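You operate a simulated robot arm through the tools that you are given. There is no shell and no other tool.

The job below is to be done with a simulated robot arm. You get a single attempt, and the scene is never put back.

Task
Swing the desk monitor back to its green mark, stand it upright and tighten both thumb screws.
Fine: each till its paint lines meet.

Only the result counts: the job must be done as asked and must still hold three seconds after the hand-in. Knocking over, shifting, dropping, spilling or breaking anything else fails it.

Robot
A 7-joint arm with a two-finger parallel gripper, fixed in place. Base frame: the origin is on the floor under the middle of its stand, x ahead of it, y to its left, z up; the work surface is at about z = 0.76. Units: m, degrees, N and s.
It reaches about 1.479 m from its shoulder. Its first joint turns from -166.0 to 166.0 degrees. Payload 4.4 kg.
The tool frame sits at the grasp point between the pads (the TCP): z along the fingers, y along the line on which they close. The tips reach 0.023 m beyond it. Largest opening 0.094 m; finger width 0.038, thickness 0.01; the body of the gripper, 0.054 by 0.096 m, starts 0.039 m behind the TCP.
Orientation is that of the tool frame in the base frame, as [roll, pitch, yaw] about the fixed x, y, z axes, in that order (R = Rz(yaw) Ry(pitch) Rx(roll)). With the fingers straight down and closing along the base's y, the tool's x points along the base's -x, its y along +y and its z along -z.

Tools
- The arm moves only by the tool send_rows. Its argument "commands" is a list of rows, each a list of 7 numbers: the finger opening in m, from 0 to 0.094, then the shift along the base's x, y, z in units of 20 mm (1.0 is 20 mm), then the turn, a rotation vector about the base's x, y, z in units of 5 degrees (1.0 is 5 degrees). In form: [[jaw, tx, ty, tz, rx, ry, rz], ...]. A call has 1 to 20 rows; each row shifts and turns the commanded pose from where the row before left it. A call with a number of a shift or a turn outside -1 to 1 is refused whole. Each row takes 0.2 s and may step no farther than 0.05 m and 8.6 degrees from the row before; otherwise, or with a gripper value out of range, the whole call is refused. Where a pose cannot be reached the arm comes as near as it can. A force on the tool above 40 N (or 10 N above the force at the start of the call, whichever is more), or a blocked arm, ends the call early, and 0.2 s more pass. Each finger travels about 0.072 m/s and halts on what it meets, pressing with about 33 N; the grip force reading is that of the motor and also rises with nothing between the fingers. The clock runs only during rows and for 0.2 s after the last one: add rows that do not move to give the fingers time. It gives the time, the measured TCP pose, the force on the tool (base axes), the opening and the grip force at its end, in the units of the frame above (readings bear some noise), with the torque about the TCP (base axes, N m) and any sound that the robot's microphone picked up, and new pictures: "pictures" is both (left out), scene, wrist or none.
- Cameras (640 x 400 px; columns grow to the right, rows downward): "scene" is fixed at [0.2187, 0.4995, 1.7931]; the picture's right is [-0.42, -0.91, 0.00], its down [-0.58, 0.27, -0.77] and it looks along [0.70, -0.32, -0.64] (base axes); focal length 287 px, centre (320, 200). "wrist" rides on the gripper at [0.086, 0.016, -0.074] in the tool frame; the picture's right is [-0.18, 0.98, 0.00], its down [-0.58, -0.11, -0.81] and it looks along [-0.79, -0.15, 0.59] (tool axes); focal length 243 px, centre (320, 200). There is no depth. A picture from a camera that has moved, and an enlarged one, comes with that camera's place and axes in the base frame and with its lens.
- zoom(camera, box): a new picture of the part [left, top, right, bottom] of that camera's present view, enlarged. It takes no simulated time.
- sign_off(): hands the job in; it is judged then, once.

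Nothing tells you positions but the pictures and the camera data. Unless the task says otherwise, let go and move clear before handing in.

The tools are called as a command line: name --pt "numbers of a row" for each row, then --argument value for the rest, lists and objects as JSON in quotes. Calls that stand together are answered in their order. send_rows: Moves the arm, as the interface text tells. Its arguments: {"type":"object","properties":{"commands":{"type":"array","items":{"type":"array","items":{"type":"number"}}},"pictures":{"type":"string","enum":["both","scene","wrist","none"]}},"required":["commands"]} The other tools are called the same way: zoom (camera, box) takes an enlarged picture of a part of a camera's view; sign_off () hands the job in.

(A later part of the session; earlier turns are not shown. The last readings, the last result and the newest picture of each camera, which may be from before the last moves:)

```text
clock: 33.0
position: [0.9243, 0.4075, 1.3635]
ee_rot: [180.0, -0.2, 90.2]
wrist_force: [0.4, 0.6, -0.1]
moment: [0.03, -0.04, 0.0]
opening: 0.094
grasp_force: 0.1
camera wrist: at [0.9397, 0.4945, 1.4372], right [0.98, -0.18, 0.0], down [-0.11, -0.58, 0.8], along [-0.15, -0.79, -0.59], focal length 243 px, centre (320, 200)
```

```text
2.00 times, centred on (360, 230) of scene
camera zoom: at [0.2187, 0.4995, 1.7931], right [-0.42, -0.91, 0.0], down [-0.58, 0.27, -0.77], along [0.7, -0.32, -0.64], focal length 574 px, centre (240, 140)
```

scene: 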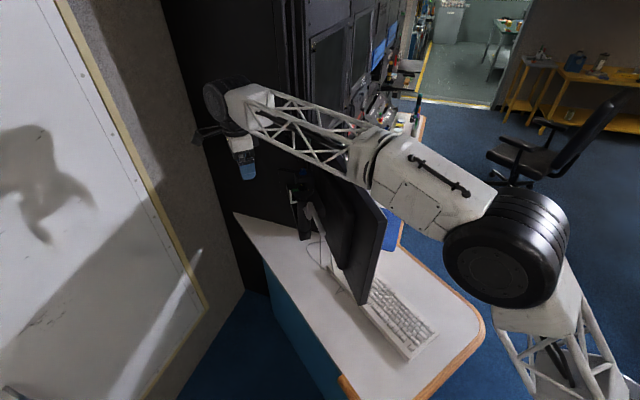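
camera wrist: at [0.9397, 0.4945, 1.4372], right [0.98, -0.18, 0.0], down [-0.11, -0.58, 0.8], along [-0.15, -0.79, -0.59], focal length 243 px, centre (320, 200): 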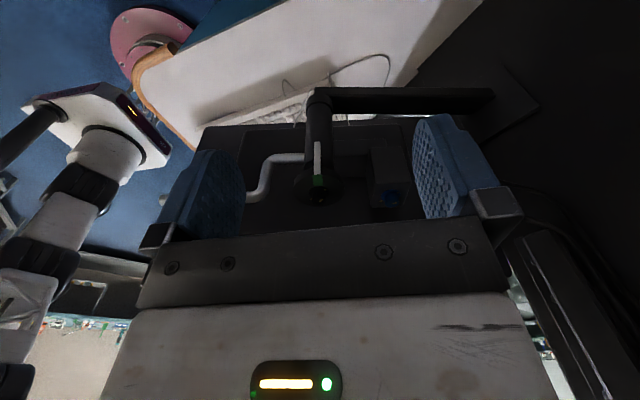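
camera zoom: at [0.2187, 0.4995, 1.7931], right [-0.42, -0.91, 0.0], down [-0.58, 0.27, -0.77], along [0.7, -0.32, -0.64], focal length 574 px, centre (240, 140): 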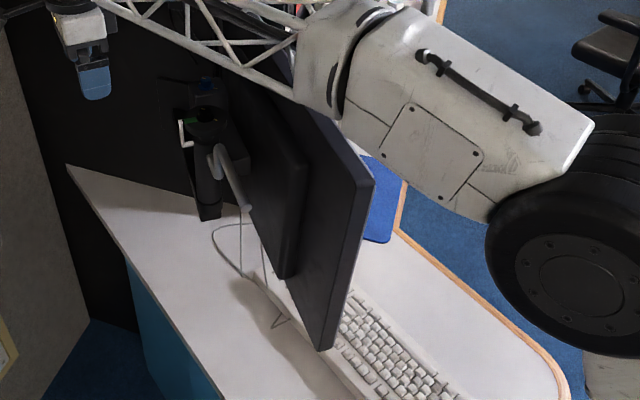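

The swing pointer now sits right on the green mark's centre line. Next I need the tilt, so I'll raise the arm and move round to the near (−x) end of the monitor to look along it.

send_rows --pt "0.094 -0.3 0 1 0 0 1" --pt "0.094 -0.5 0 1 0 0 1" --pt "0.094 -0.7 0 1 0 0 1" --pt "0.094 -0.9 0 1 0 0 1" --pt "0.094 -1 0 1 0 0 1" --pt "0.094 -1 -0.3 1 0 0 1" --pt "0.094 -1 -0.5 0.7 0 0 1" --pt "0.094 -1 -0.7 0 0 0 1" --pt "0.094 -1 -0.8 0 0 0 1" --pt "0.094 -1 -0.9 0 0 0 1" --pt "0.094 -1 -1 0 0 0 1" --pt "0.094 -1 -1 0 0 0 1" --pt "0.094 -1 -1 0 0 0 1" --pt "0.094 -1 -1 0 0 0 1" --pt "0.094 -1 -1 0 0 0 1" --pt "0.094 -1 -1 0 0 0 1" --pt "0.094 -1 -1 0 0 0 1" --pt "0.094 -1 -1 0 0 0 0.96" --pt "0.094 -1 -1 0 0 0 0" --pt "0.094 -1 -1 0 0 0 0"

```text
clock: 37.2
position: [0.5559, 0.1449, 1.4955]
ee_rot: [180.0, -0.4, 179.9]
wrist_force: [0.0, 0.5, -0.2]
moment: [-0.02, 0.01, 0.01]
opening: 0.0942
grasp_force: 0.1
camera wrist: at [0.4693, 0.1608, 1.5697], right [0.18, 0.98, 0.0], down [0.59, -0.11, 0.8], along [0.79, -0.15, -0.6], focal length 243 px, centre (320, 200)
```

scene: 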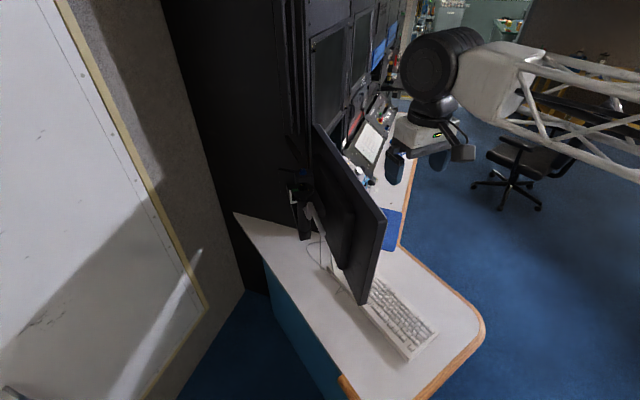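
wrist: 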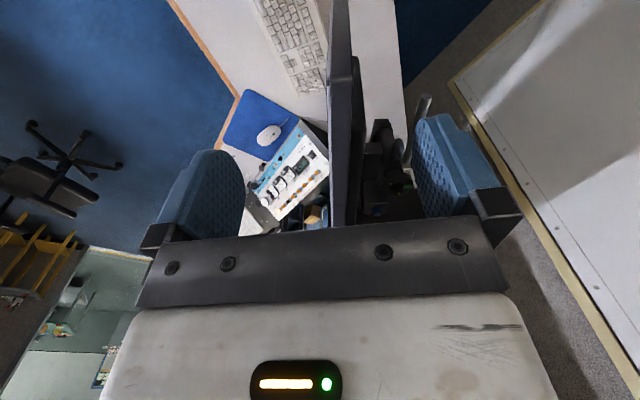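

zoom --camera "scene" --box '[260, 110, 420, 320]'

zoom --camera "wrist" --box '[250, 0, 450, 230]'

zoom --camera "scene" --box '[280, 150, 340, 230]'

```text
1.90 times, centred on (340, 215) of scene
camera zoom: at [0.2187, 0.4995, 1.7931], right [-0.42, -0.91, 0.0], down [-0.58, 0.27, -0.77], along [0.7, -0.32, -0.64], focal length 547 px, centre (282, 171)
```

zoom: 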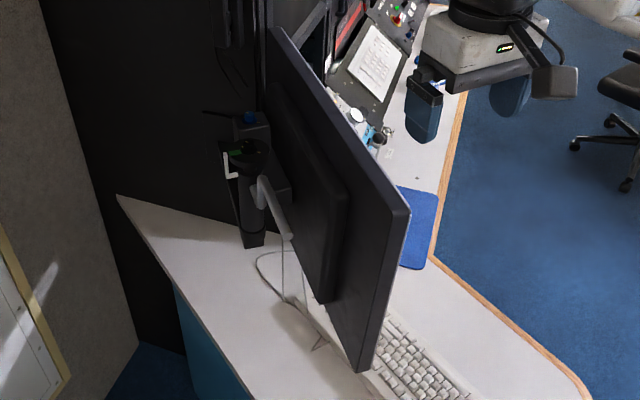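

```text
1.74 times, centred on (350, 115) of wrist
camera zoom: at [0.4693, 0.1608, 1.5697], right [0.18, 0.98, 0.0], down [0.59, -0.11, 0.8], along [0.79, -0.15, -0.6], focal length 422 px, centre (268, 348)
```

zoom: 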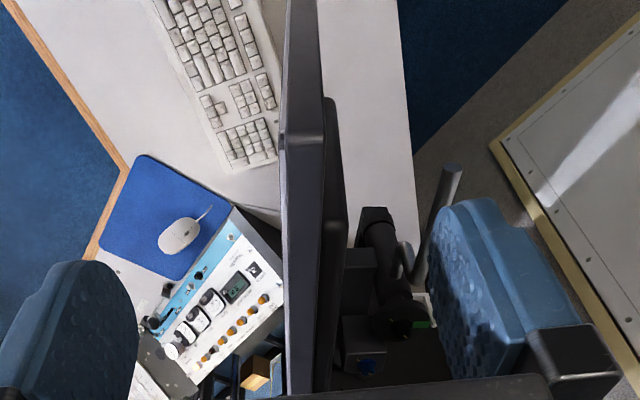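

```text
5.00 times, centred on (310, 190) of scene
camera zoom: at [0.2187, 0.4995, 1.7931], right [-0.42, -0.91, 0.0], down [-0.58, 0.27, -0.77], along [0.7, -0.32, -0.64], focal length 1435 px, centre (370, 250)
```

zoom: 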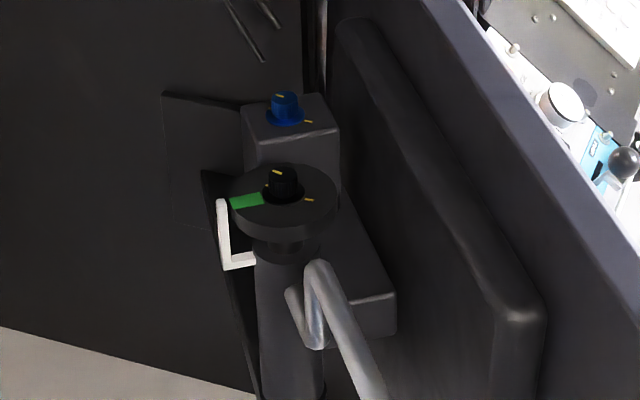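

The swing is aligned and the tilt is now only about 3° forward. Since the swing is right, I'll tighten the black screw first to lock it, moving above it now at about (0.892, 0.247).

send_rows --pt "0.094 0.988 0.3 0 0 0 0" --pt "0.094 0.988 0.3 0 0 0 0" --pt "0.094 0.988 0.3 0 0 0 0" --pt "0.094 0.988 0.3 0 0 0 0" --pt "0.094 0.988 0.3 0 0 0 0" --pt "0.094 0.988 0.3 0 0 0 0" --pt "0.094 0.988 0.3 0 0 0 0" --pt "0.094 0.988 0.3 0 0 0 0" --pt "0.094 0.988 0.3 0 0 0 0" --pt "0.094 0.988 0.3 0 0 0 0" --pt "0.094 0.988 0.3 0 0 0 0" --pt "0.094 0.988 0.3 0 0 0 0" --pt "0.094 0.988 0.3 0 0 0 0" --pt "0.094 0.988 0.3 0 0 0 0" --pt "0.094 0.988 0.3 0 0 0 0" --pt "0.094 0.988 0.3 -0.3 0 0 0" --pt "0.094 0.988 0.3 -0.3 0 0 0" --pt "0.094 0 0 0 0 0 0"

```text
clock: 41.0
position: [0.8922, 0.2483, 1.4847]
ee_rot: [180.0, -0.2, -180.0]
wrist_force: [-0.5, -0.5, 0.5]
moment: [0.02, -0.01, 0.0]
opening: 0.094
grasp_force: 0.1
camera wrist: at [0.8057, 0.264, 1.5581], right [0.18, 0.98, 0.0], down [0.58, -0.11, 0.8], along [0.79, -0.15, -0.59], focal length 243 px, centre (320, 200)
```

scene: 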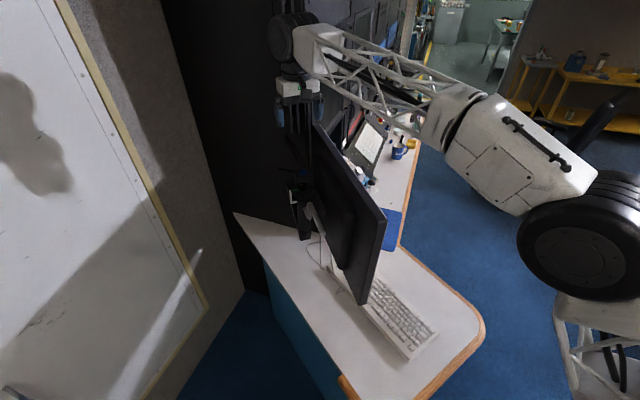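
wrist: 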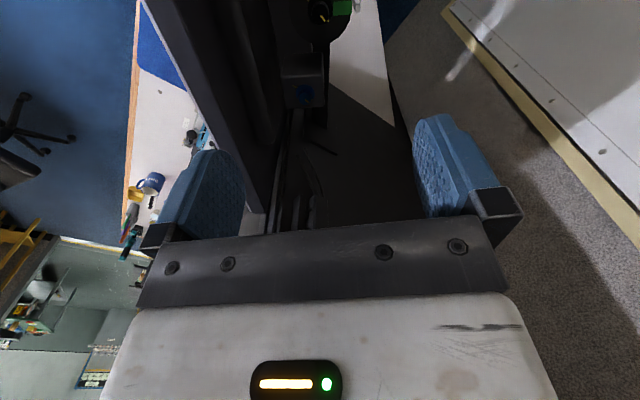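

The gripper is above the post, nothing moved. I descend partway and check the knob between the fingers and the monitor.

send_rows --pt "0.094 0 -0.03 -1 0 0 0" --pt "0.094 0 0 -1 0 0 0" --pt "0.08 0 0 -1 0 0 0" --pt "0.07 0 0 -1 0 0 0" --pt "0.06 0 0 -1 0 0 0" --pt "0.06 0 0 -1 0 0 0" --pt "0.06 0 0 -1 0 0 0" --pt "0.06 0 0 0 0 0 0"

zoom --camera "wrist" --box '[240, 70, 400, 230]'

zoom --camera "scene" --box '[260, 110, 420, 320]'

```text
clock: 42.8
position: [0.8922, 0.2466, 1.3452]
ee_rot: [-180.0, -0.2, 180.0]
wrist_force: [0.5, 0.3, -0.7]
moment: [0.01, 0.02, 0.01]
opening: 0.06
grasp_force: 0.1
camera wrist: at [0.8055, 0.2631, 1.4179], right [0.18, 0.98, 0.0], down [0.58, -0.11, 0.8], along [0.79, -0.15, -0.59], focal length 243 px, centre (320, 200)
```

scene: 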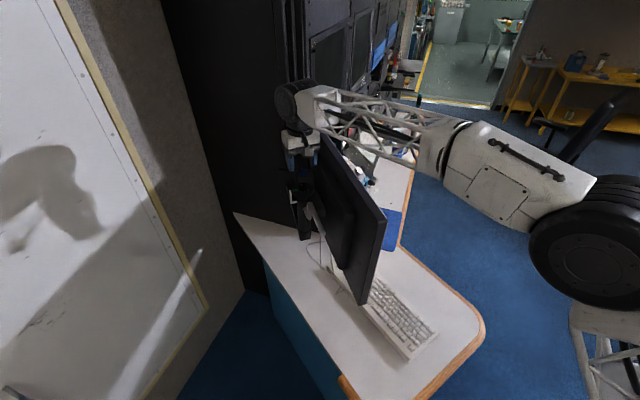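
wrist: 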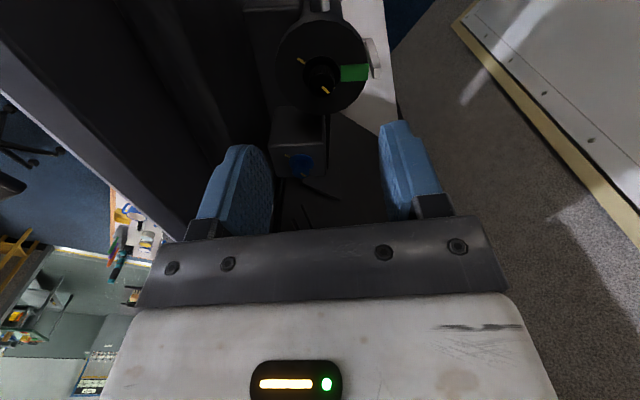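

```text
2.50 times, centred on (320, 150) of wrist
camera zoom: at [0.8055, 0.2631, 1.4179], right [0.18, 0.98, 0.0], down [0.58, -0.11, 0.8], along [0.79, -0.15, -0.59], focal length 606 px, centre (320, 325)
```

zoom: 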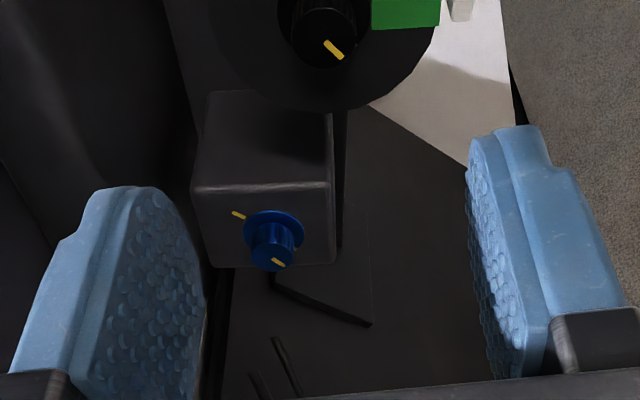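

```text
1.90 times, centred on (340, 215) of scene
camera zoom: at [0.2187, 0.4995, 1.7931], right [-0.42, -0.91, 0.0], down [-0.58, 0.27, -0.77], along [0.7, -0.32, -0.64], focal length 547 px, centre (282, 171)
```

zoom: 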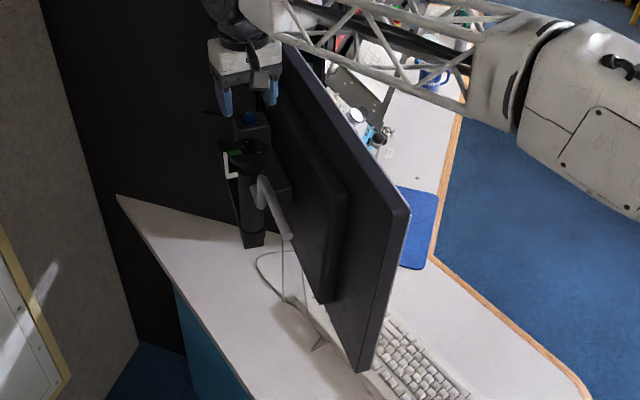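

The knob is centred under the TCP and the monitor is unmoved. I lower over the black knob and close on it.

send_rows --pt "0.05 0 0 -1 0 0 0" --pt "0.04 0 0 -1 0 0 0" --pt "0.04 0 0 -1 0 0 0" --pt "0.04 0 0.02 -0.6 0 0 0" --pt "0.04 0 0 -0.36 0 0 0" --pt "0.04 0 0 0 0 0 0"

zoom --camera "wrist" --box '[240, 70, 400, 230]'

zoom --camera "scene" --box '[260, 110, 420, 320]'

```text
clock: 44.2
position: [0.8925, 0.2459, 1.2664]
ee_rot: [180.0, -0.2, 180.0]
wrist_force: [0.0, 0.4, -0.1]
moment: [0.03, 0.02, 0.01]
opening: 0.04
grasp_force: 0.0
camera wrist: at [0.8061, 0.263, 1.3396], right [0.18, 0.98, 0.0], down [0.58, -0.11, 0.8], along [0.79, -0.15, -0.59], focal length 243 px, centre (320, 200)
```

scene: 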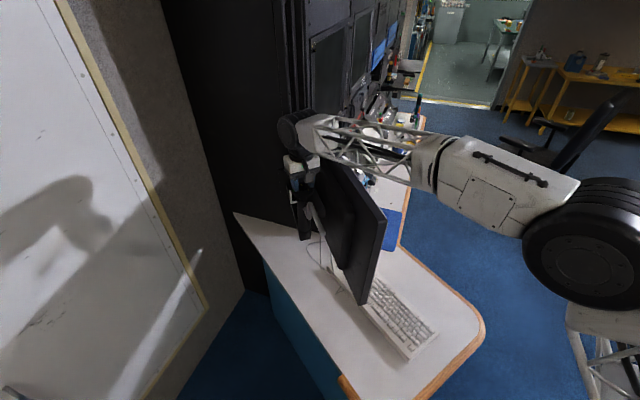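
wrist: 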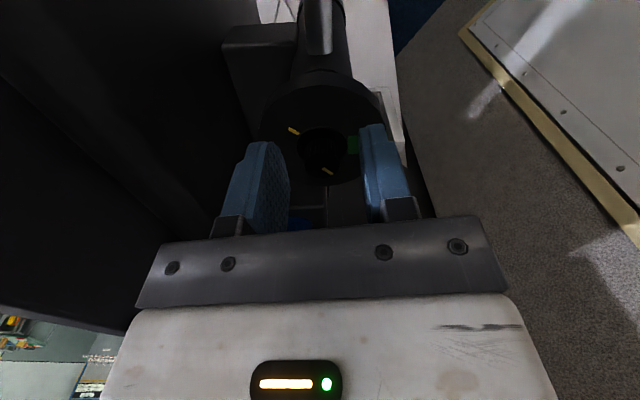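

```text
2.50 times, centred on (320, 150) of wrist
camera zoom: at [0.8061, 0.263, 1.3396], right [0.18, 0.98, 0.0], down [0.58, -0.11, 0.8], along [0.79, -0.15, -0.59], focal length 606 px, centre (320, 325)
```

zoom: 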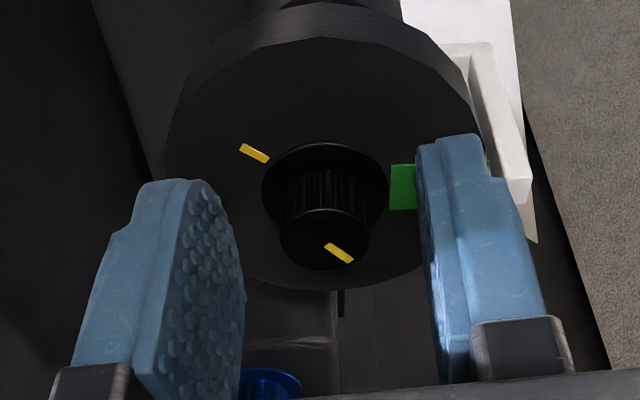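

```text
1.90 times, centred on (340, 215) of scene
camera zoom: at [0.2187, 0.4995, 1.7931], right [-0.42, -0.91, 0.0], down [-0.58, 0.27, -0.77], along [0.7, -0.32, -0.64], focal length 547 px, centre (282, 171)
```

zoom: 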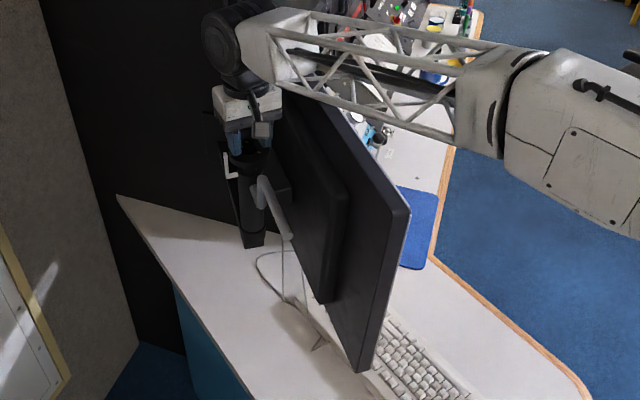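

The tips straddle the knob with no contact. I close on it and turn clockwise in a first stroke of about 80°.

send_rows --pt "0.025 0 0 0 0 0 0" --pt "0.01 0 0 0 0 0 0" --pt "0.0 0 0 0 0 0 0" --pt "0.0 0 0 0 0 0 0" --pt "0.0 0 0 0 0 0 -0.5" --pt "0.0 0 0 0 0 0 -0.5" --pt "0.0 0 0 0 0 0 -1" --pt "0.0 0 0 0 0 0 -1" --pt "0.0 0 0 0 0 0 0"

zoom --camera "wrist" --box '[240, 70, 400, 230]'

```text
clock: 45.9
position: [0.8938, 0.2479, 1.2666]
ee_rot: [179.9, -0.1, 170.0]
wrist_force: [4.5, 13.2, 1.1]
moment: [0.22, -0.04, 0.01]
opening: 0.0167
grasp_force: 44.6
stopped in row 8: the force on the tool passed its limit at 42 N (the readings are from after the stop); the commanded pose is now the measured one
camera wrist: at [0.8101, 0.2786, 1.3395], right [0.35, 0.94, 0.0], down [0.56, -0.21, 0.8], along [0.75, -0.28, -0.59], focal length 243 px, centre (320, 200)
```

scene: 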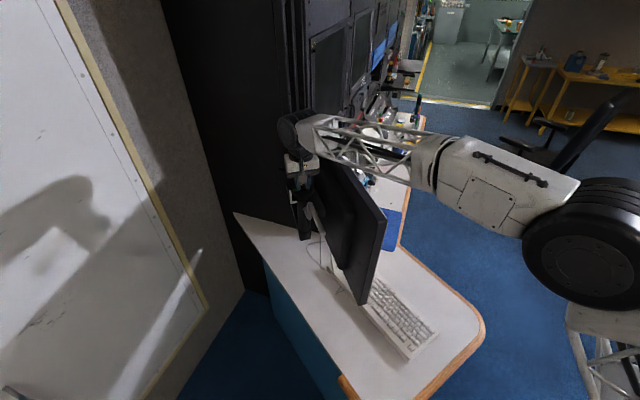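
wrist: 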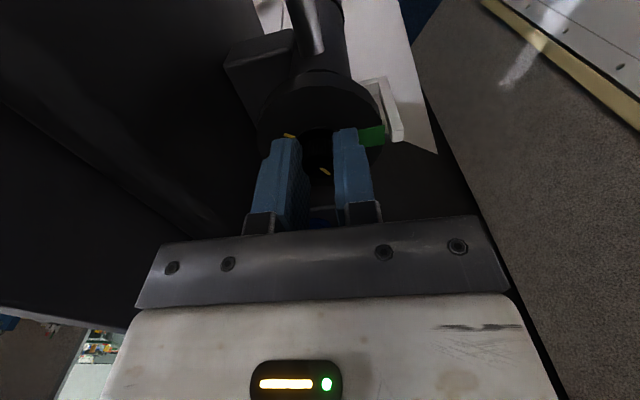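

```text
2.50 times, centred on (320, 150) of wrist
camera zoom: at [0.8101, 0.2786, 1.3395], right [0.35, 0.94, 0.0], down [0.56, -0.21, 0.8], along [0.75, -0.28, -0.59], focal length 606 px, centre (320, 325)
```

zoom: 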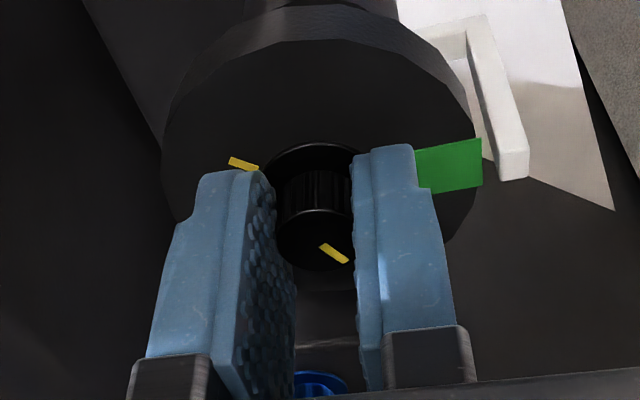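

The knob turns with the fingers, but there is side load because the grip is about 1–2 mm off the axis. I shift slightly to relieve it and read the force.

send_rows --pt "0.0 0.01 0.06 0 0 0 0" --pt "0.0 0 0 0 0 0 0" --pictures "none"

```text
clock: 46.5
position: [0.8934, 0.2473, 1.2664]
ee_rot: [-180.0, -0.3, 170.0]
wrist_force: [1.3, -7.7, 1.1]
moment: [-0.16, -0.08, 0.04]
opening: 0.0164
grasp_force: 45.1
```

send_rows --pt "0.0 0 -0.022 0 0 0 -0.5" --pt "0.0 0 0 0 0 0 -1" --pt "0.0 0 0 0 0 0 -1" --pt "0.0 0 0 0 0 0 -1" --pt "0.0 0 0 0 0 0 -1" --pt "0.0 0 0 0 0 0 0" --pictures "none"

```text
clock: 47.9
position: [0.8918, 0.2474, 1.2661]
ee_rot: [179.9, -0.3, 147.3]
wrist_force: [0.3, -16.5, -6.1]
moment: [-0.23, 0.08, 0.03]
opening: 0.0165
grasp_force: 45.1
```

send_rows --pt "0.0 0 -0.04 0 0 0 -0.5" --pt "0.0 0 0 0 0 0 -1" --pt "0.0 0 0 0 0 0 -1" --pt "0.0 0 0 0 0 0 -1" --pt "0.0 0 0 0 0 0 -1" --pt "0.0 0 0 0 0 0 0" --pictures "wrist"

zoom --camera "wrist" --box '[240, 70, 400, 230]'

```text
clock: 49.2
position: [0.8926, 0.2474, 1.2654]
ee_rot: [179.9, -0.3, 124.8]
wrist_force: [27.1, 21.2, -5.9]
moment: [0.22, -0.51, 0.02]
opening: 0.0165
grasp_force: 45.1
camera wrist: at [0.8561, 0.3279, 1.3396], right [0.91, 0.41, 0.0], down [0.24, -0.54, 0.8], along [0.33, -0.73, -0.59], focal length 243 px, centre (320, 200)
```

wrist: 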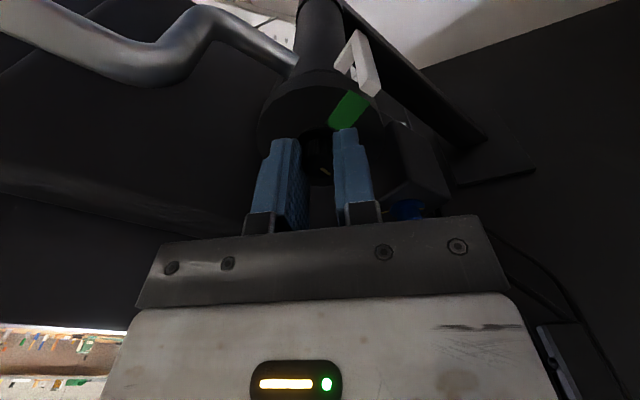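

```text
2.50 times, centred on (320, 150) of wrist
camera zoom: at [0.8561, 0.3279, 1.3396], right [0.91, 0.41, 0.0], down [0.24, -0.54, 0.8], along [0.33, -0.73, -0.59], focal length 606 px, centre (320, 325)
```

zoom: 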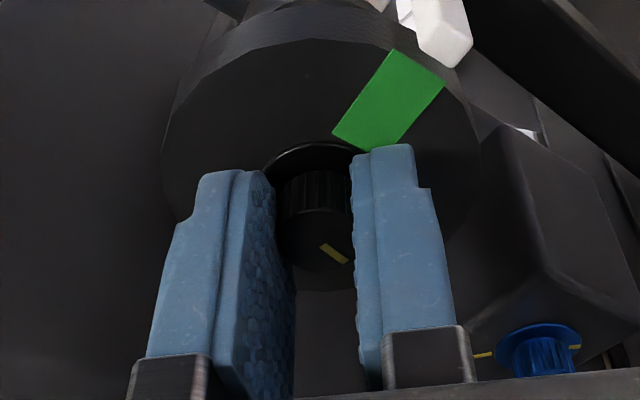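

send_rows --pt "0.0 0.06 0.05 0 0 0 0" --pt "0.0 0 0 0 0 0 0" --pictures "none"

```text
clock: 49.9
position: [0.8924, 0.2485, 1.2671]
ee_rot: [-180.0, -0.1, 125.0]
wrist_force: [-18.4, 12.0, -11.0]
moment: [0.25, 0.38, -0.03]
opening: 0.0167
grasp_force: 45.1
```

send_rows --pt "0.0 -0.025 0.03 0 0 0 0" --pt "0.0 0 0 0 0 0 -1" --pt "0.0 0 0 0 0 0 -1" --pt "0.0 0 0 0 0 0 -1" --pt "0.0 0 0 0 0 0 0" --pictures "none"

```text
clock: 50.6
position: [0.8922, 0.2481, 1.265]
ee_rot: [-179.9, 0.0, 116.2]
wrist_force: [-12.1, -2.8, -2.1]
moment: [-0.05, 0.18, 0.01]
opening: 0.0164
grasp_force: 44.6
stopped in row 3: the force on the tool passed its limit at 41 N (the readings are from after the stop); the commanded pose is now the measured one
```

send_rows --pt "0.0 -0.018 -0.009 0 0 0 0" --pt "0.0 0 0 0 0 0 -0.4" --pt "0.0 0 0 0 0 0 -0.4" --pt "0.0 0 0 0 0 0 -0.4" --pt "0.0 0 0 0 0 0 -0.4" --pt "0.0 0 0 0 0 0 -0.4" --pt "0.0 0 0 0 0 0 -0.4" --pt "0.0 0 0 0 0 0 -0.4" --pt "0.0 0 0 0 0 0 -0.4" --pt "0.0 0 0 0 0 0 0" --pictures "none"

```text
clock: 52.9
position: [0.8934, 0.2472, 1.2651]
ee_rot: [180.0, -0.1, 100.2]
wrist_force: [-11.2, -0.5, 0.5]
moment: [-0.12, 0.16, 0.03]
opening: 0.0167
grasp_force: 45.4
```

send_rows --pt "0.0 -0.02 0 0 0 0 0" --pt "0.0 0 0 0 0 0 -0.5" --pt "0.0 0 0 0 0 0 -0.5" --pt "0.0 0 0 0 0 0 -0.5" --pt "0.0 0 0 0 0 0 -0.5" --pt "0.0 0 0 0 0 0 -0.5" --pt "0.0 0 0 0 0 0 -0.5" --pt "0.0 0 0 0 0 0 -0.5" --pt "0.0 0 0 0 0 0 -0.5" --pt "0.0 0 0 0 0 0 0" --pictures "none"

```text
clock: 55.0
position: [0.8934, 0.2474, 1.2659]
ee_rot: [-180.0, -0.2, 80.0]
wrist_force: [20.9, 4.4, -4.1]
moment: [0.0, -0.38, 0.03]
opening: 0.0163
grasp_force: 44.9
```

send_rows --pt "0.0 0.025 0 0 0 0 0" --pt "0.0 0 0 0 0 0 -0.5" --pt "0.0 0 0 0 0 0 -0.5" --pt "0.0 0 0 0 0 0 -0.5" --pt "0.0 0 0 0 0 0 -0.5" --pt "0.0 0 0 0 0 0 -0.5" --pt "0.0 0 0 0 0 0 -0.5" --pt "0.0 0 0 0 0 0 -0.5" --pt "0.0 0 0 0 0 0 -0.5" --pt "0.0 0 0 0 0 0 0" --pictures "both"

zoom --camera "wrist" --box '[240, 70, 400, 230]'

```text
clock: 57.2
position: [0.8933, 0.2482, 1.2667]
ee_rot: [-179.9, -0.1, 60.2]
wrist_force: [4.3, 9.7, -9.2]
moment: [0.12, -0.07, -0.01]
opening: 0.0165
grasp_force: 44.9
camera wrist: at [0.9498, 0.3146, 1.3393], right [0.76, -0.65, 0.0], down [-0.38, -0.45, 0.81], along [-0.52, -0.61, -0.59], focal length 243 px, centre (320, 200)
```

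scene: 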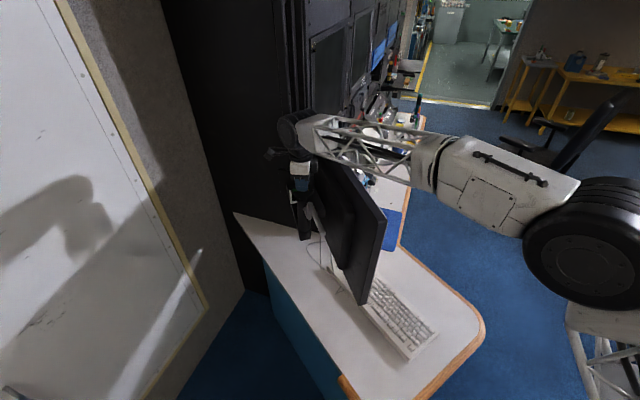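
wrist: 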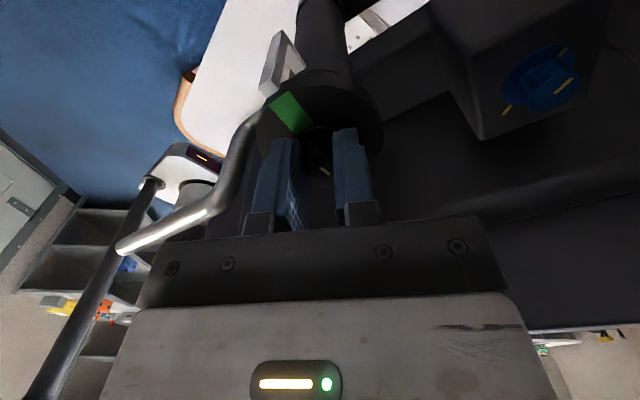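

```text
2.50 times, centred on (320, 150) of wrist
camera zoom: at [0.9498, 0.3146, 1.3393], right [0.76, -0.65, 0.0], down [-0.38, -0.45, 0.81], along [-0.52, -0.61, -0.59], focal length 606 px, centre (320, 325)
```

zoom: 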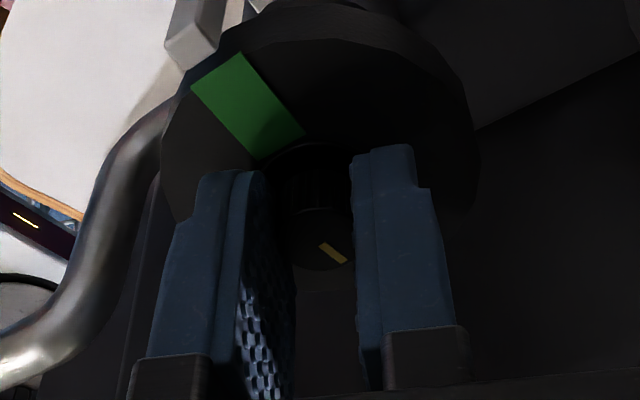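

The knob has turned about 120° with the fingers, no slipping. I continue slowly another ~37° and then check the lines.

send_rows --pt "0.0 0 0 0 0 0 -0.5" --pt "0.0 0 0 0 0 0 -0.5" --pt "0.0 0 0 0 0 0 -0.5" --pt "0.0 0 0 0 0 0 -0.5" --pt "0.0 0 0 0 0 0 -0.5" --pt "0.0 0 0 0 0 0 -0.5" --pt "0.0 0 0 0 0 0 -0.5" --pt "0.0 0 0 0 0 0 -0.5" --pt "0.0 0 0 0 0 0 0" --pictures "none"

```text
clock: 59.2
position: [0.8935, 0.2479, 1.2657]
ee_rot: [-180.0, -0.1, 40.1]
wrist_force: [3.4, 0.7, -11.5]
moment: [-0.06, 0.01, 0.03]
opening: 0.0167
grasp_force: 45.4
```

send_rows --pt "0.0 0 0 0 0 0 -0.5" --pt "0.0 0 0 0 0 0 -0.5" --pt "0.0 0 0 0 0 0 -0.5" --pt "0.0 0 0 0 0 0 -0.5" --pt "0.0 0 0 0 0 0 -0.5" --pt "0.0 0 0 0 0 0 -0.5" --pt "0.0 0 0 0 0 0 -0.5" --pt "0.0 0 0 0 0 0 0" --pictures "wrist"

zoom --camera "wrist" --box '[240, 70, 400, 230]'

```text
clock: 61.0
position: [0.8932, 0.2484, 1.2657]
ee_rot: [-179.8, -0.1, 23.2]
wrist_force: [-3.9, 3.2, -10.4]
moment: [0.09, -0.13, 0.01]
opening: 0.0165
grasp_force: 45.4
camera wrist: at [0.9784, 0.2664, 1.3394], right [0.22, -0.98, -0.01], down [-0.58, -0.13, 0.8], along [-0.79, -0.17, -0.59], focal length 243 px, centre (320, 200)
```

wrist: 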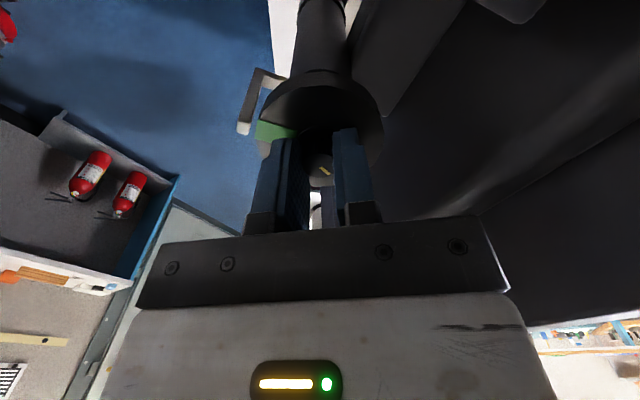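

```text
2.50 times, centred on (320, 150) of wrist
camera zoom: at [0.9784, 0.2664, 1.3394], right [0.22, -0.98, -0.01], down [-0.58, -0.13, 0.8], along [-0.79, -0.17, -0.59], focal length 606 px, centre (320, 325)
```

zoom: 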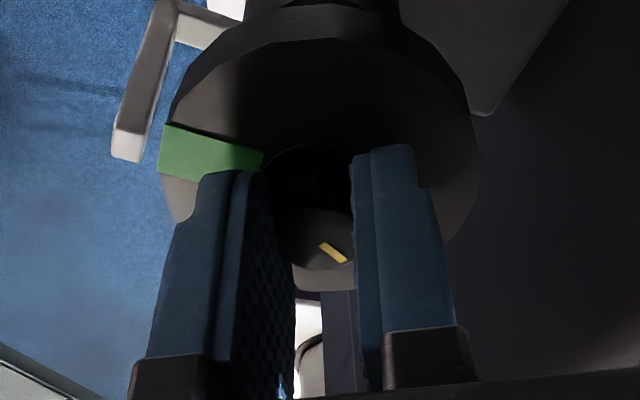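

I open a little and rise to see whether the yellow lines meet.

send_rows --pt "0.03 0 0 0 0 0 0" --pt "0.034 0 0 0 0 0 0" --pt "0.034 0 0 1 0 0 0" --pt "0.05 0 0 1 0 0 0" --pt "0.08 0 0 1 0 0 0" --pt "0.094 0 0 0.5 0 0 0" --pt "0.094 0 0 0 0 0 0" --pictures "both"

zoom --camera "wrist" --box '[250, 40, 390, 150]'

zoom --camera "scene" --box '[280, 160, 340, 220]'

```text
clock: 62.6
position: [0.894, 0.2464, 1.3354]
ee_rot: [-179.8, -0.2, 23.2]
wrist_force: [0.3, 1.0, 0.5]
moment: [0.0, -0.02, 0.0]
opening: 0.0938
grasp_force: 0.0
camera wrist: at [0.9795, 0.2662, 1.4099], right [0.22, -0.98, 0.0], down [-0.58, -0.13, 0.81], along [-0.79, -0.17, -0.59], focal length 243 px, centre (320, 200)
```

scene: 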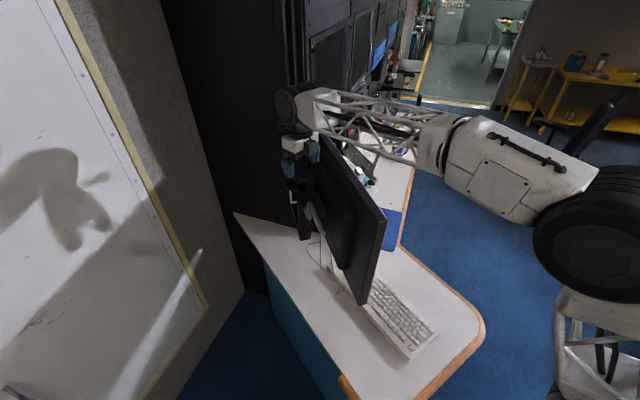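
wrist: 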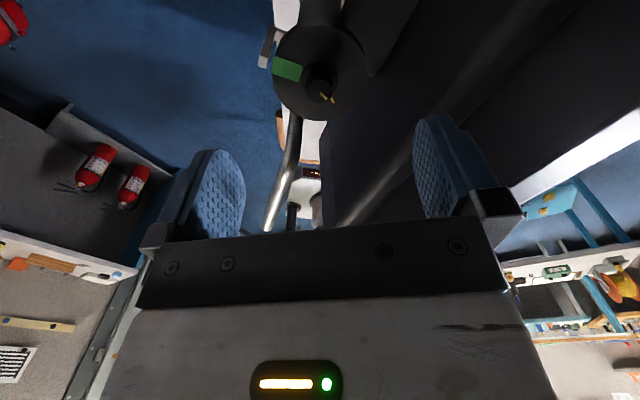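

```text
3.64 times, centred on (320, 95) of wrist
camera zoom: at [0.9795, 0.2662, 1.4099], right [0.22, -0.98, 0.0], down [-0.58, -0.13, 0.81], along [-0.79, -0.17, -0.59], focal length 882 px, centre (320, 582)
```

zoom: 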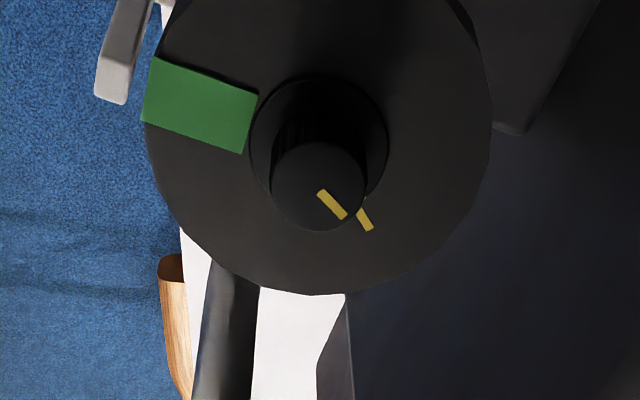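

```text
6.67 times, centred on (310, 190) of scene
camera zoom: at [0.2187, 0.4995, 1.7931], right [-0.42, -0.91, 0.0], down [-0.58, 0.27, -0.77], along [0.7, -0.32, -0.64], focal length 1914 px, centre (387, 267)
```

zoom: 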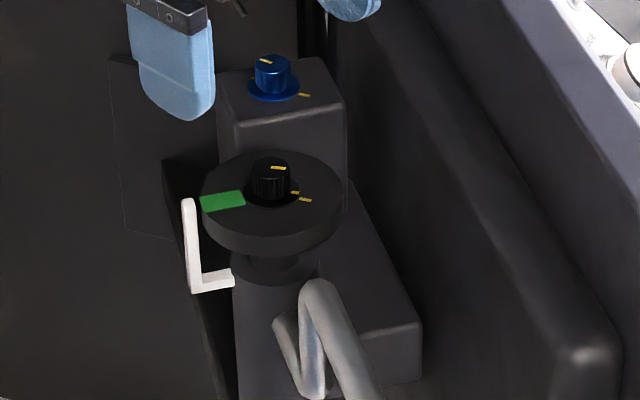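

The lines are about 11° short of meeting. I go back down, grip and turn that bit more clockwise.

send_rows --pt "0.07 0 0 -1 0 0 0" --pt "0.05 0 0 -1 0 0 0" --pt "0.034 0 0 -0.5 0 0 0" --pt "0.034 0 0 -0.5 0 0 0" --pt "0.034 0 0 -0.5 0 0 0" --pt "0.02 0 0 0 0 0 0" --pt "0.0 0 0 0 0 0 0" --pt "0.0 0 0 0 0 0 0" --pt "0.0 0 0 0 0 0 0" --pictures "none"

```text
clock: 64.7
position: [0.8929, 0.2473, 1.2656]
ee_rot: [-179.6, -0.3, 23.1]
wrist_force: [-4.6, 11.0, 0.8]
moment: [0.18, -0.03, 0.09]
opening: 0.0162
grasp_force: 44.9
```

send_rows --pt "0.0 0 0.01 0 0 0 0" --pt "0.0 0 0 0 0 0 -0.44" --pt "0.0 0 0 0 0 0 -0.44" --pt "0.0 0 0 0 0 0 -0.44" --pt "0.0 0 0 0 0 0 -0.44" --pt "0.0 0 0 0 0 0 -0.44" --pt "0.0 0 0 0 0 0 0" --pt "0.0 0 0 0 0 0 0" --pictures "none"

```text
clock: 66.5
position: [0.8934, 0.2478, 1.2663]
ee_rot: [-179.7, -0.2, 23.3]
wrist_force: [4.1, 16.5, 1.4]
moment: [0.21, -0.13, 0.06]
opening: 0.0168
grasp_force: 45.2
out of reach, approached as far as the arm can: row 3, 5
```

The wrist joint is at its limit at yaw 23°, so nothing turned. I open, rise clear of the knob, turn the gripper back by ~100° and re-grip.

send_rows --pt "0.03 0 0 0 0 0 0" --pt "0.036 0 0 0 0 0 0" --pt "0.04 0 0 1 0 0 0" --pt "0.05 0 0 1 0 0 0" --pt "0.05 0 0 0 0 0 1" --pt "0.05 0 0 0 0 0 1" --pt "0.05 0 0 0 0 0 1" --pt "0.05 0 0 0 0 0 1" --pt "0.05 0 0 0 0 0 1" --pt "0.05 0 0 0 0 0 1" --pt "0.05 0 0 0 0 0 1" --pt "0.05 0 0 0 0 0 1" --pt "0.05 0 0 0 0 0 1" --pt "0.05 0 0 0 0 0 1" --pt "0.05 0 0 0 0 0 1" --pt "0.05 0 0 0 0 0 1" --pt "0.05 0 0 0 0 0 1" --pt "0.05 0 0 0 0 0 1" --pt "0.05 0 0 0 0 0 1" --pt "0.05 0 0 0 0 0 0" --pictures "both"

zoom --camera "wrist" --box '[250, 60, 390, 200]'

zoom --camera "scene" --box '[280, 160, 340, 220]'

```text
clock: 70.7
position: [0.8984, 0.226, 1.3066]
ee_rot: [-179.7, -0.3, 96.0]
wrist_force: [-0.6, -0.5, -1.3]
moment: [-0.02, 0.03, 0.02]
opening: 0.05
grasp_force: 0.1
out of reach, approached as far as the arm can: row 3, 4
camera wrist: at [0.9052, 0.3144, 1.3791], right [1.0, -0.08, -0.01], down [-0.04, -0.59, 0.81], along [-0.07, -0.8, -0.59], focal length 243 px, centre (320, 200)
```

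scene: 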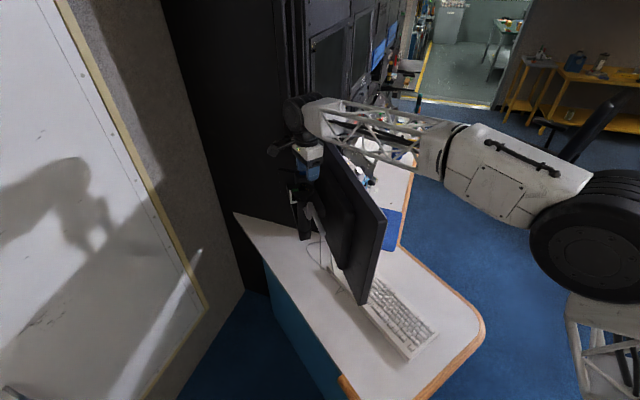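
wrist: 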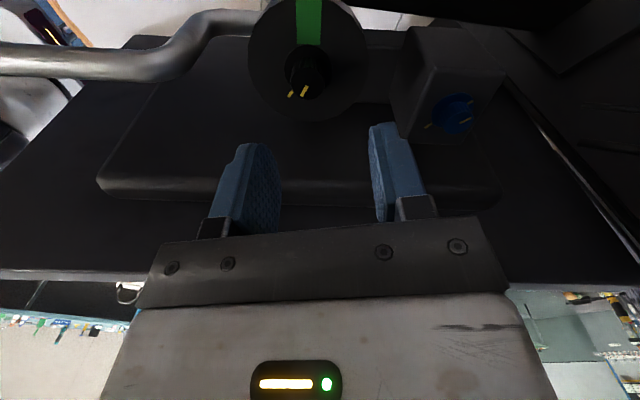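

```text
2.86 times, centred on (320, 130) of wrist
camera zoom: at [0.9052, 0.3144, 1.3791], right [1.0, -0.08, -0.01], down [-0.04, -0.59, 0.81], along [-0.07, -0.8, -0.59], focal length 693 px, centre (320, 400)
```

zoom: 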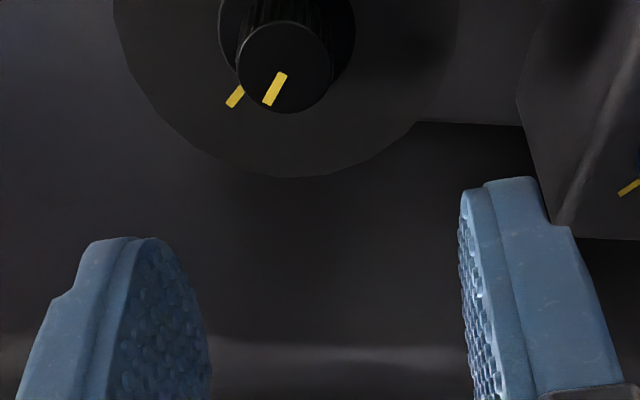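

```text
6.67 times, centred on (310, 190) of scene
camera zoom: at [0.2187, 0.4995, 1.7931], right [-0.42, -0.91, 0.0], down [-0.58, 0.27, -0.77], along [0.7, -0.32, -0.64], focal length 1914 px, centre (387, 267)
```

zoom: 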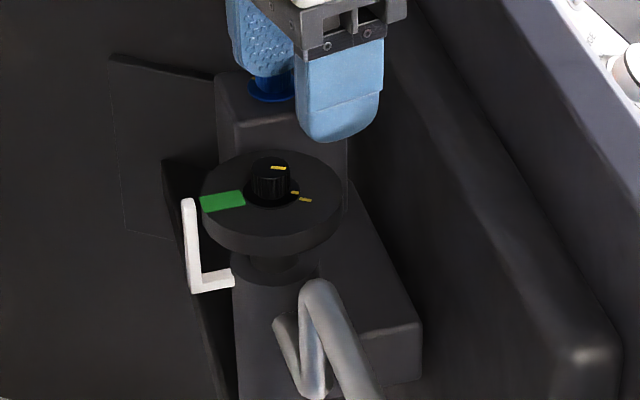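

The out-of-reach step left the TCP off by about 2 cm. I recentre over the knob axis and check.

send_rows --pt "0.05 -0.15 0.54 0 0 0 0" --pt "0.05 -0.15 0.54 0 0 0 0" --pt "0.05 0 0 0 0 0 0" --pt "0.05 0 0 0 0 0 0" --pictures "wrist"

zoom --camera "wrist" --box '[250, 60, 390, 200]'

```text
clock: 71.7
position: [0.8923, 0.2493, 1.305]
ee_rot: [-179.6, -0.2, 96.0]
wrist_force: [0.1, 0.7, -0.4]
moment: [-0.05, 0.04, -0.01]
opening: 0.0501
grasp_force: 0.1
camera wrist: at [0.8994, 0.3371, 1.3785], right [1.0, -0.08, -0.01], down [-0.04, -0.59, 0.8], along [-0.07, -0.8, -0.59], focal length 243 px, centre (320, 200)
```

wrist: 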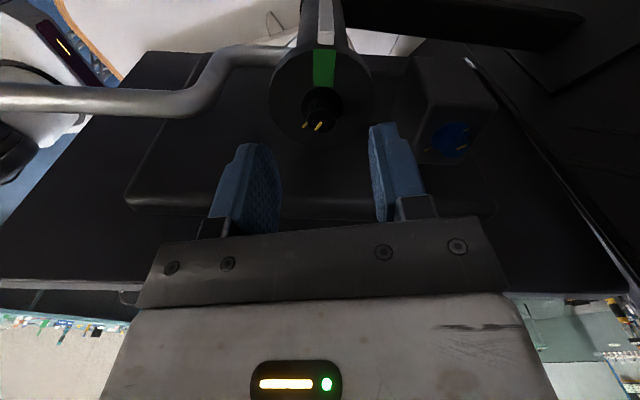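

```text
2.86 times, centred on (320, 130) of wrist
camera zoom: at [0.8994, 0.3371, 1.3785], right [1.0, -0.08, -0.01], down [-0.04, -0.59, 0.8], along [-0.07, -0.8, -0.59], focal length 693 px, centre (320, 400)
```

zoom: 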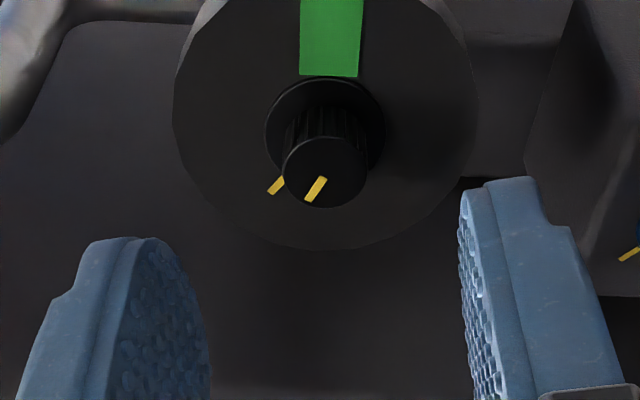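

Centred again. I descend, grip and turn 11° clockwise.

send_rows --pt "0.045 0 -0.03 -1 0 0 0" --pt "0.04 0 0 -0.5 0 0 0" --pt "0.04 0 0 -0.47 0 0 0" --pt "0.03 0 0 0 0 0 0" --pt "0.01 0 0 0 0 0 0" --pt "0.0 0 0 0 0 0 0" --pt "0.0 0 0 0 0 0 0" --pictures "none"

```text
clock: 73.2
position: [0.8935, 0.2492, 1.266]
ee_rot: [-179.7, -0.2, 96.0]
wrist_force: [9.2, 1.9, -0.3]
moment: [0.09, -0.5, -0.03]
opening: 0.0167
grasp_force: 45.4
```

send_rows --pt "0.0 0.02 0 0 0 0 0" --pt "0.0 0 0 0 0 0 -0.44" --pt "0.0 0 0 0 0 0 -0.44" --pt "0.0 0 0 0 0 0 -0.44" --pt "0.0 0 0 0 0 0 -0.44" --pt "0.0 0 0 0 0 0 -0.44" --pt "0.0 0 0 0 0 0 0" --pt "0.0 0 0 0 0 0 0" --pictures "none"

```text
clock: 75.0
position: [0.8934, 0.2482, 1.266]
ee_rot: [-179.8, -0.2, 85.0]
wrist_force: [1.2, 15.7, 7.2]
moment: [0.34, -0.27, -0.09]
opening: 0.0164
grasp_force: 44.9
```

Now I open, rise and check the lines from two cameras.

send_rows --pt "0.02 0 0 0 0 0 0" --pt "0.03 0 0 0 0 0 0" --pt "0.04 0 0 1 0 0 0" --pt "0.05 0 0 1 0 0 0" --pt "0.05 0 0 1 0 0 0" --pt "0.06 0 0 0.5 0 0 0" --pt "0.06 0 0 0 0 0 0" --pictures "both"

zoom --camera "wrist" --box '[260, 10, 390, 130]'

zoom --camera "scene" --box '[290, 165, 325, 205]'

```text
clock: 76.7
position: [0.8947, 0.2487, 1.3362]
ee_rot: [-179.7, -0.2, 85.0]
wrist_force: [-0.3, -0.8, -0.2]
moment: [0.0, 0.02, 0.0]
opening: 0.0599
grasp_force: 0.0
camera wrist: at [0.9179, 0.333, 1.41], right [0.96, -0.27, -0.01], down [-0.16, -0.57, 0.8], along [-0.22, -0.77, -0.59], focal length 243 px, centre (320, 200)
```

scene: 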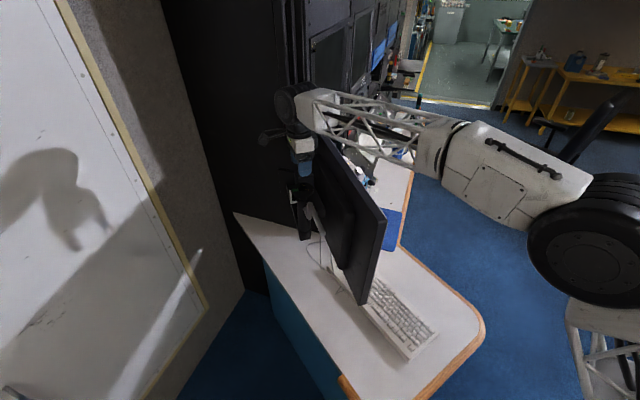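
wrist: 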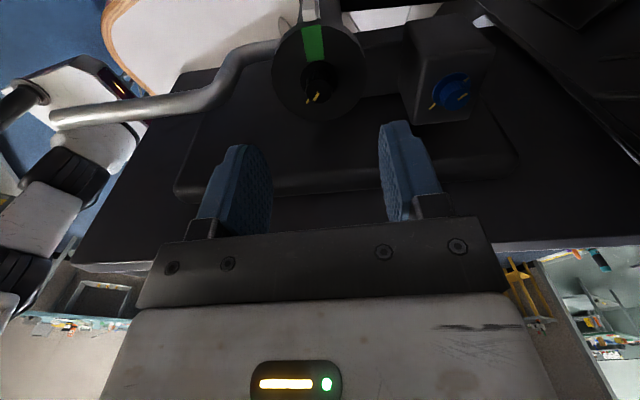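

```text
3.33 times, centred on (325, 70) of wrist
camera zoom: at [0.9179, 0.333, 1.41], right [0.96, -0.27, -0.01], down [-0.16, -0.57, 0.8], along [-0.22, -0.77, -0.59], focal length 809 px, centre (303, 633)
```

zoom: 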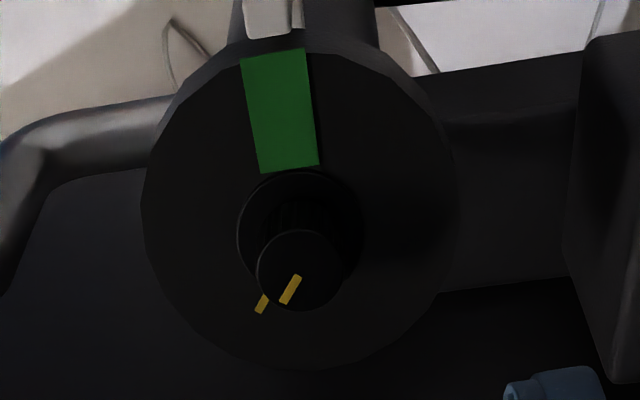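

```text
10.00 times, centred on (308, 185) of scene
camera zoom: at [0.2187, 0.4995, 1.7931], right [-0.42, -0.91, 0.0], down [-0.58, 0.27, -0.77], along [0.7, -0.32, -0.64], focal length 2870 px, centre (445, 350)
```

zoom: 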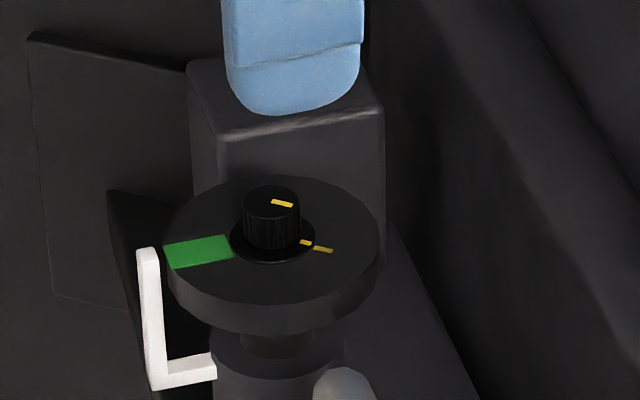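

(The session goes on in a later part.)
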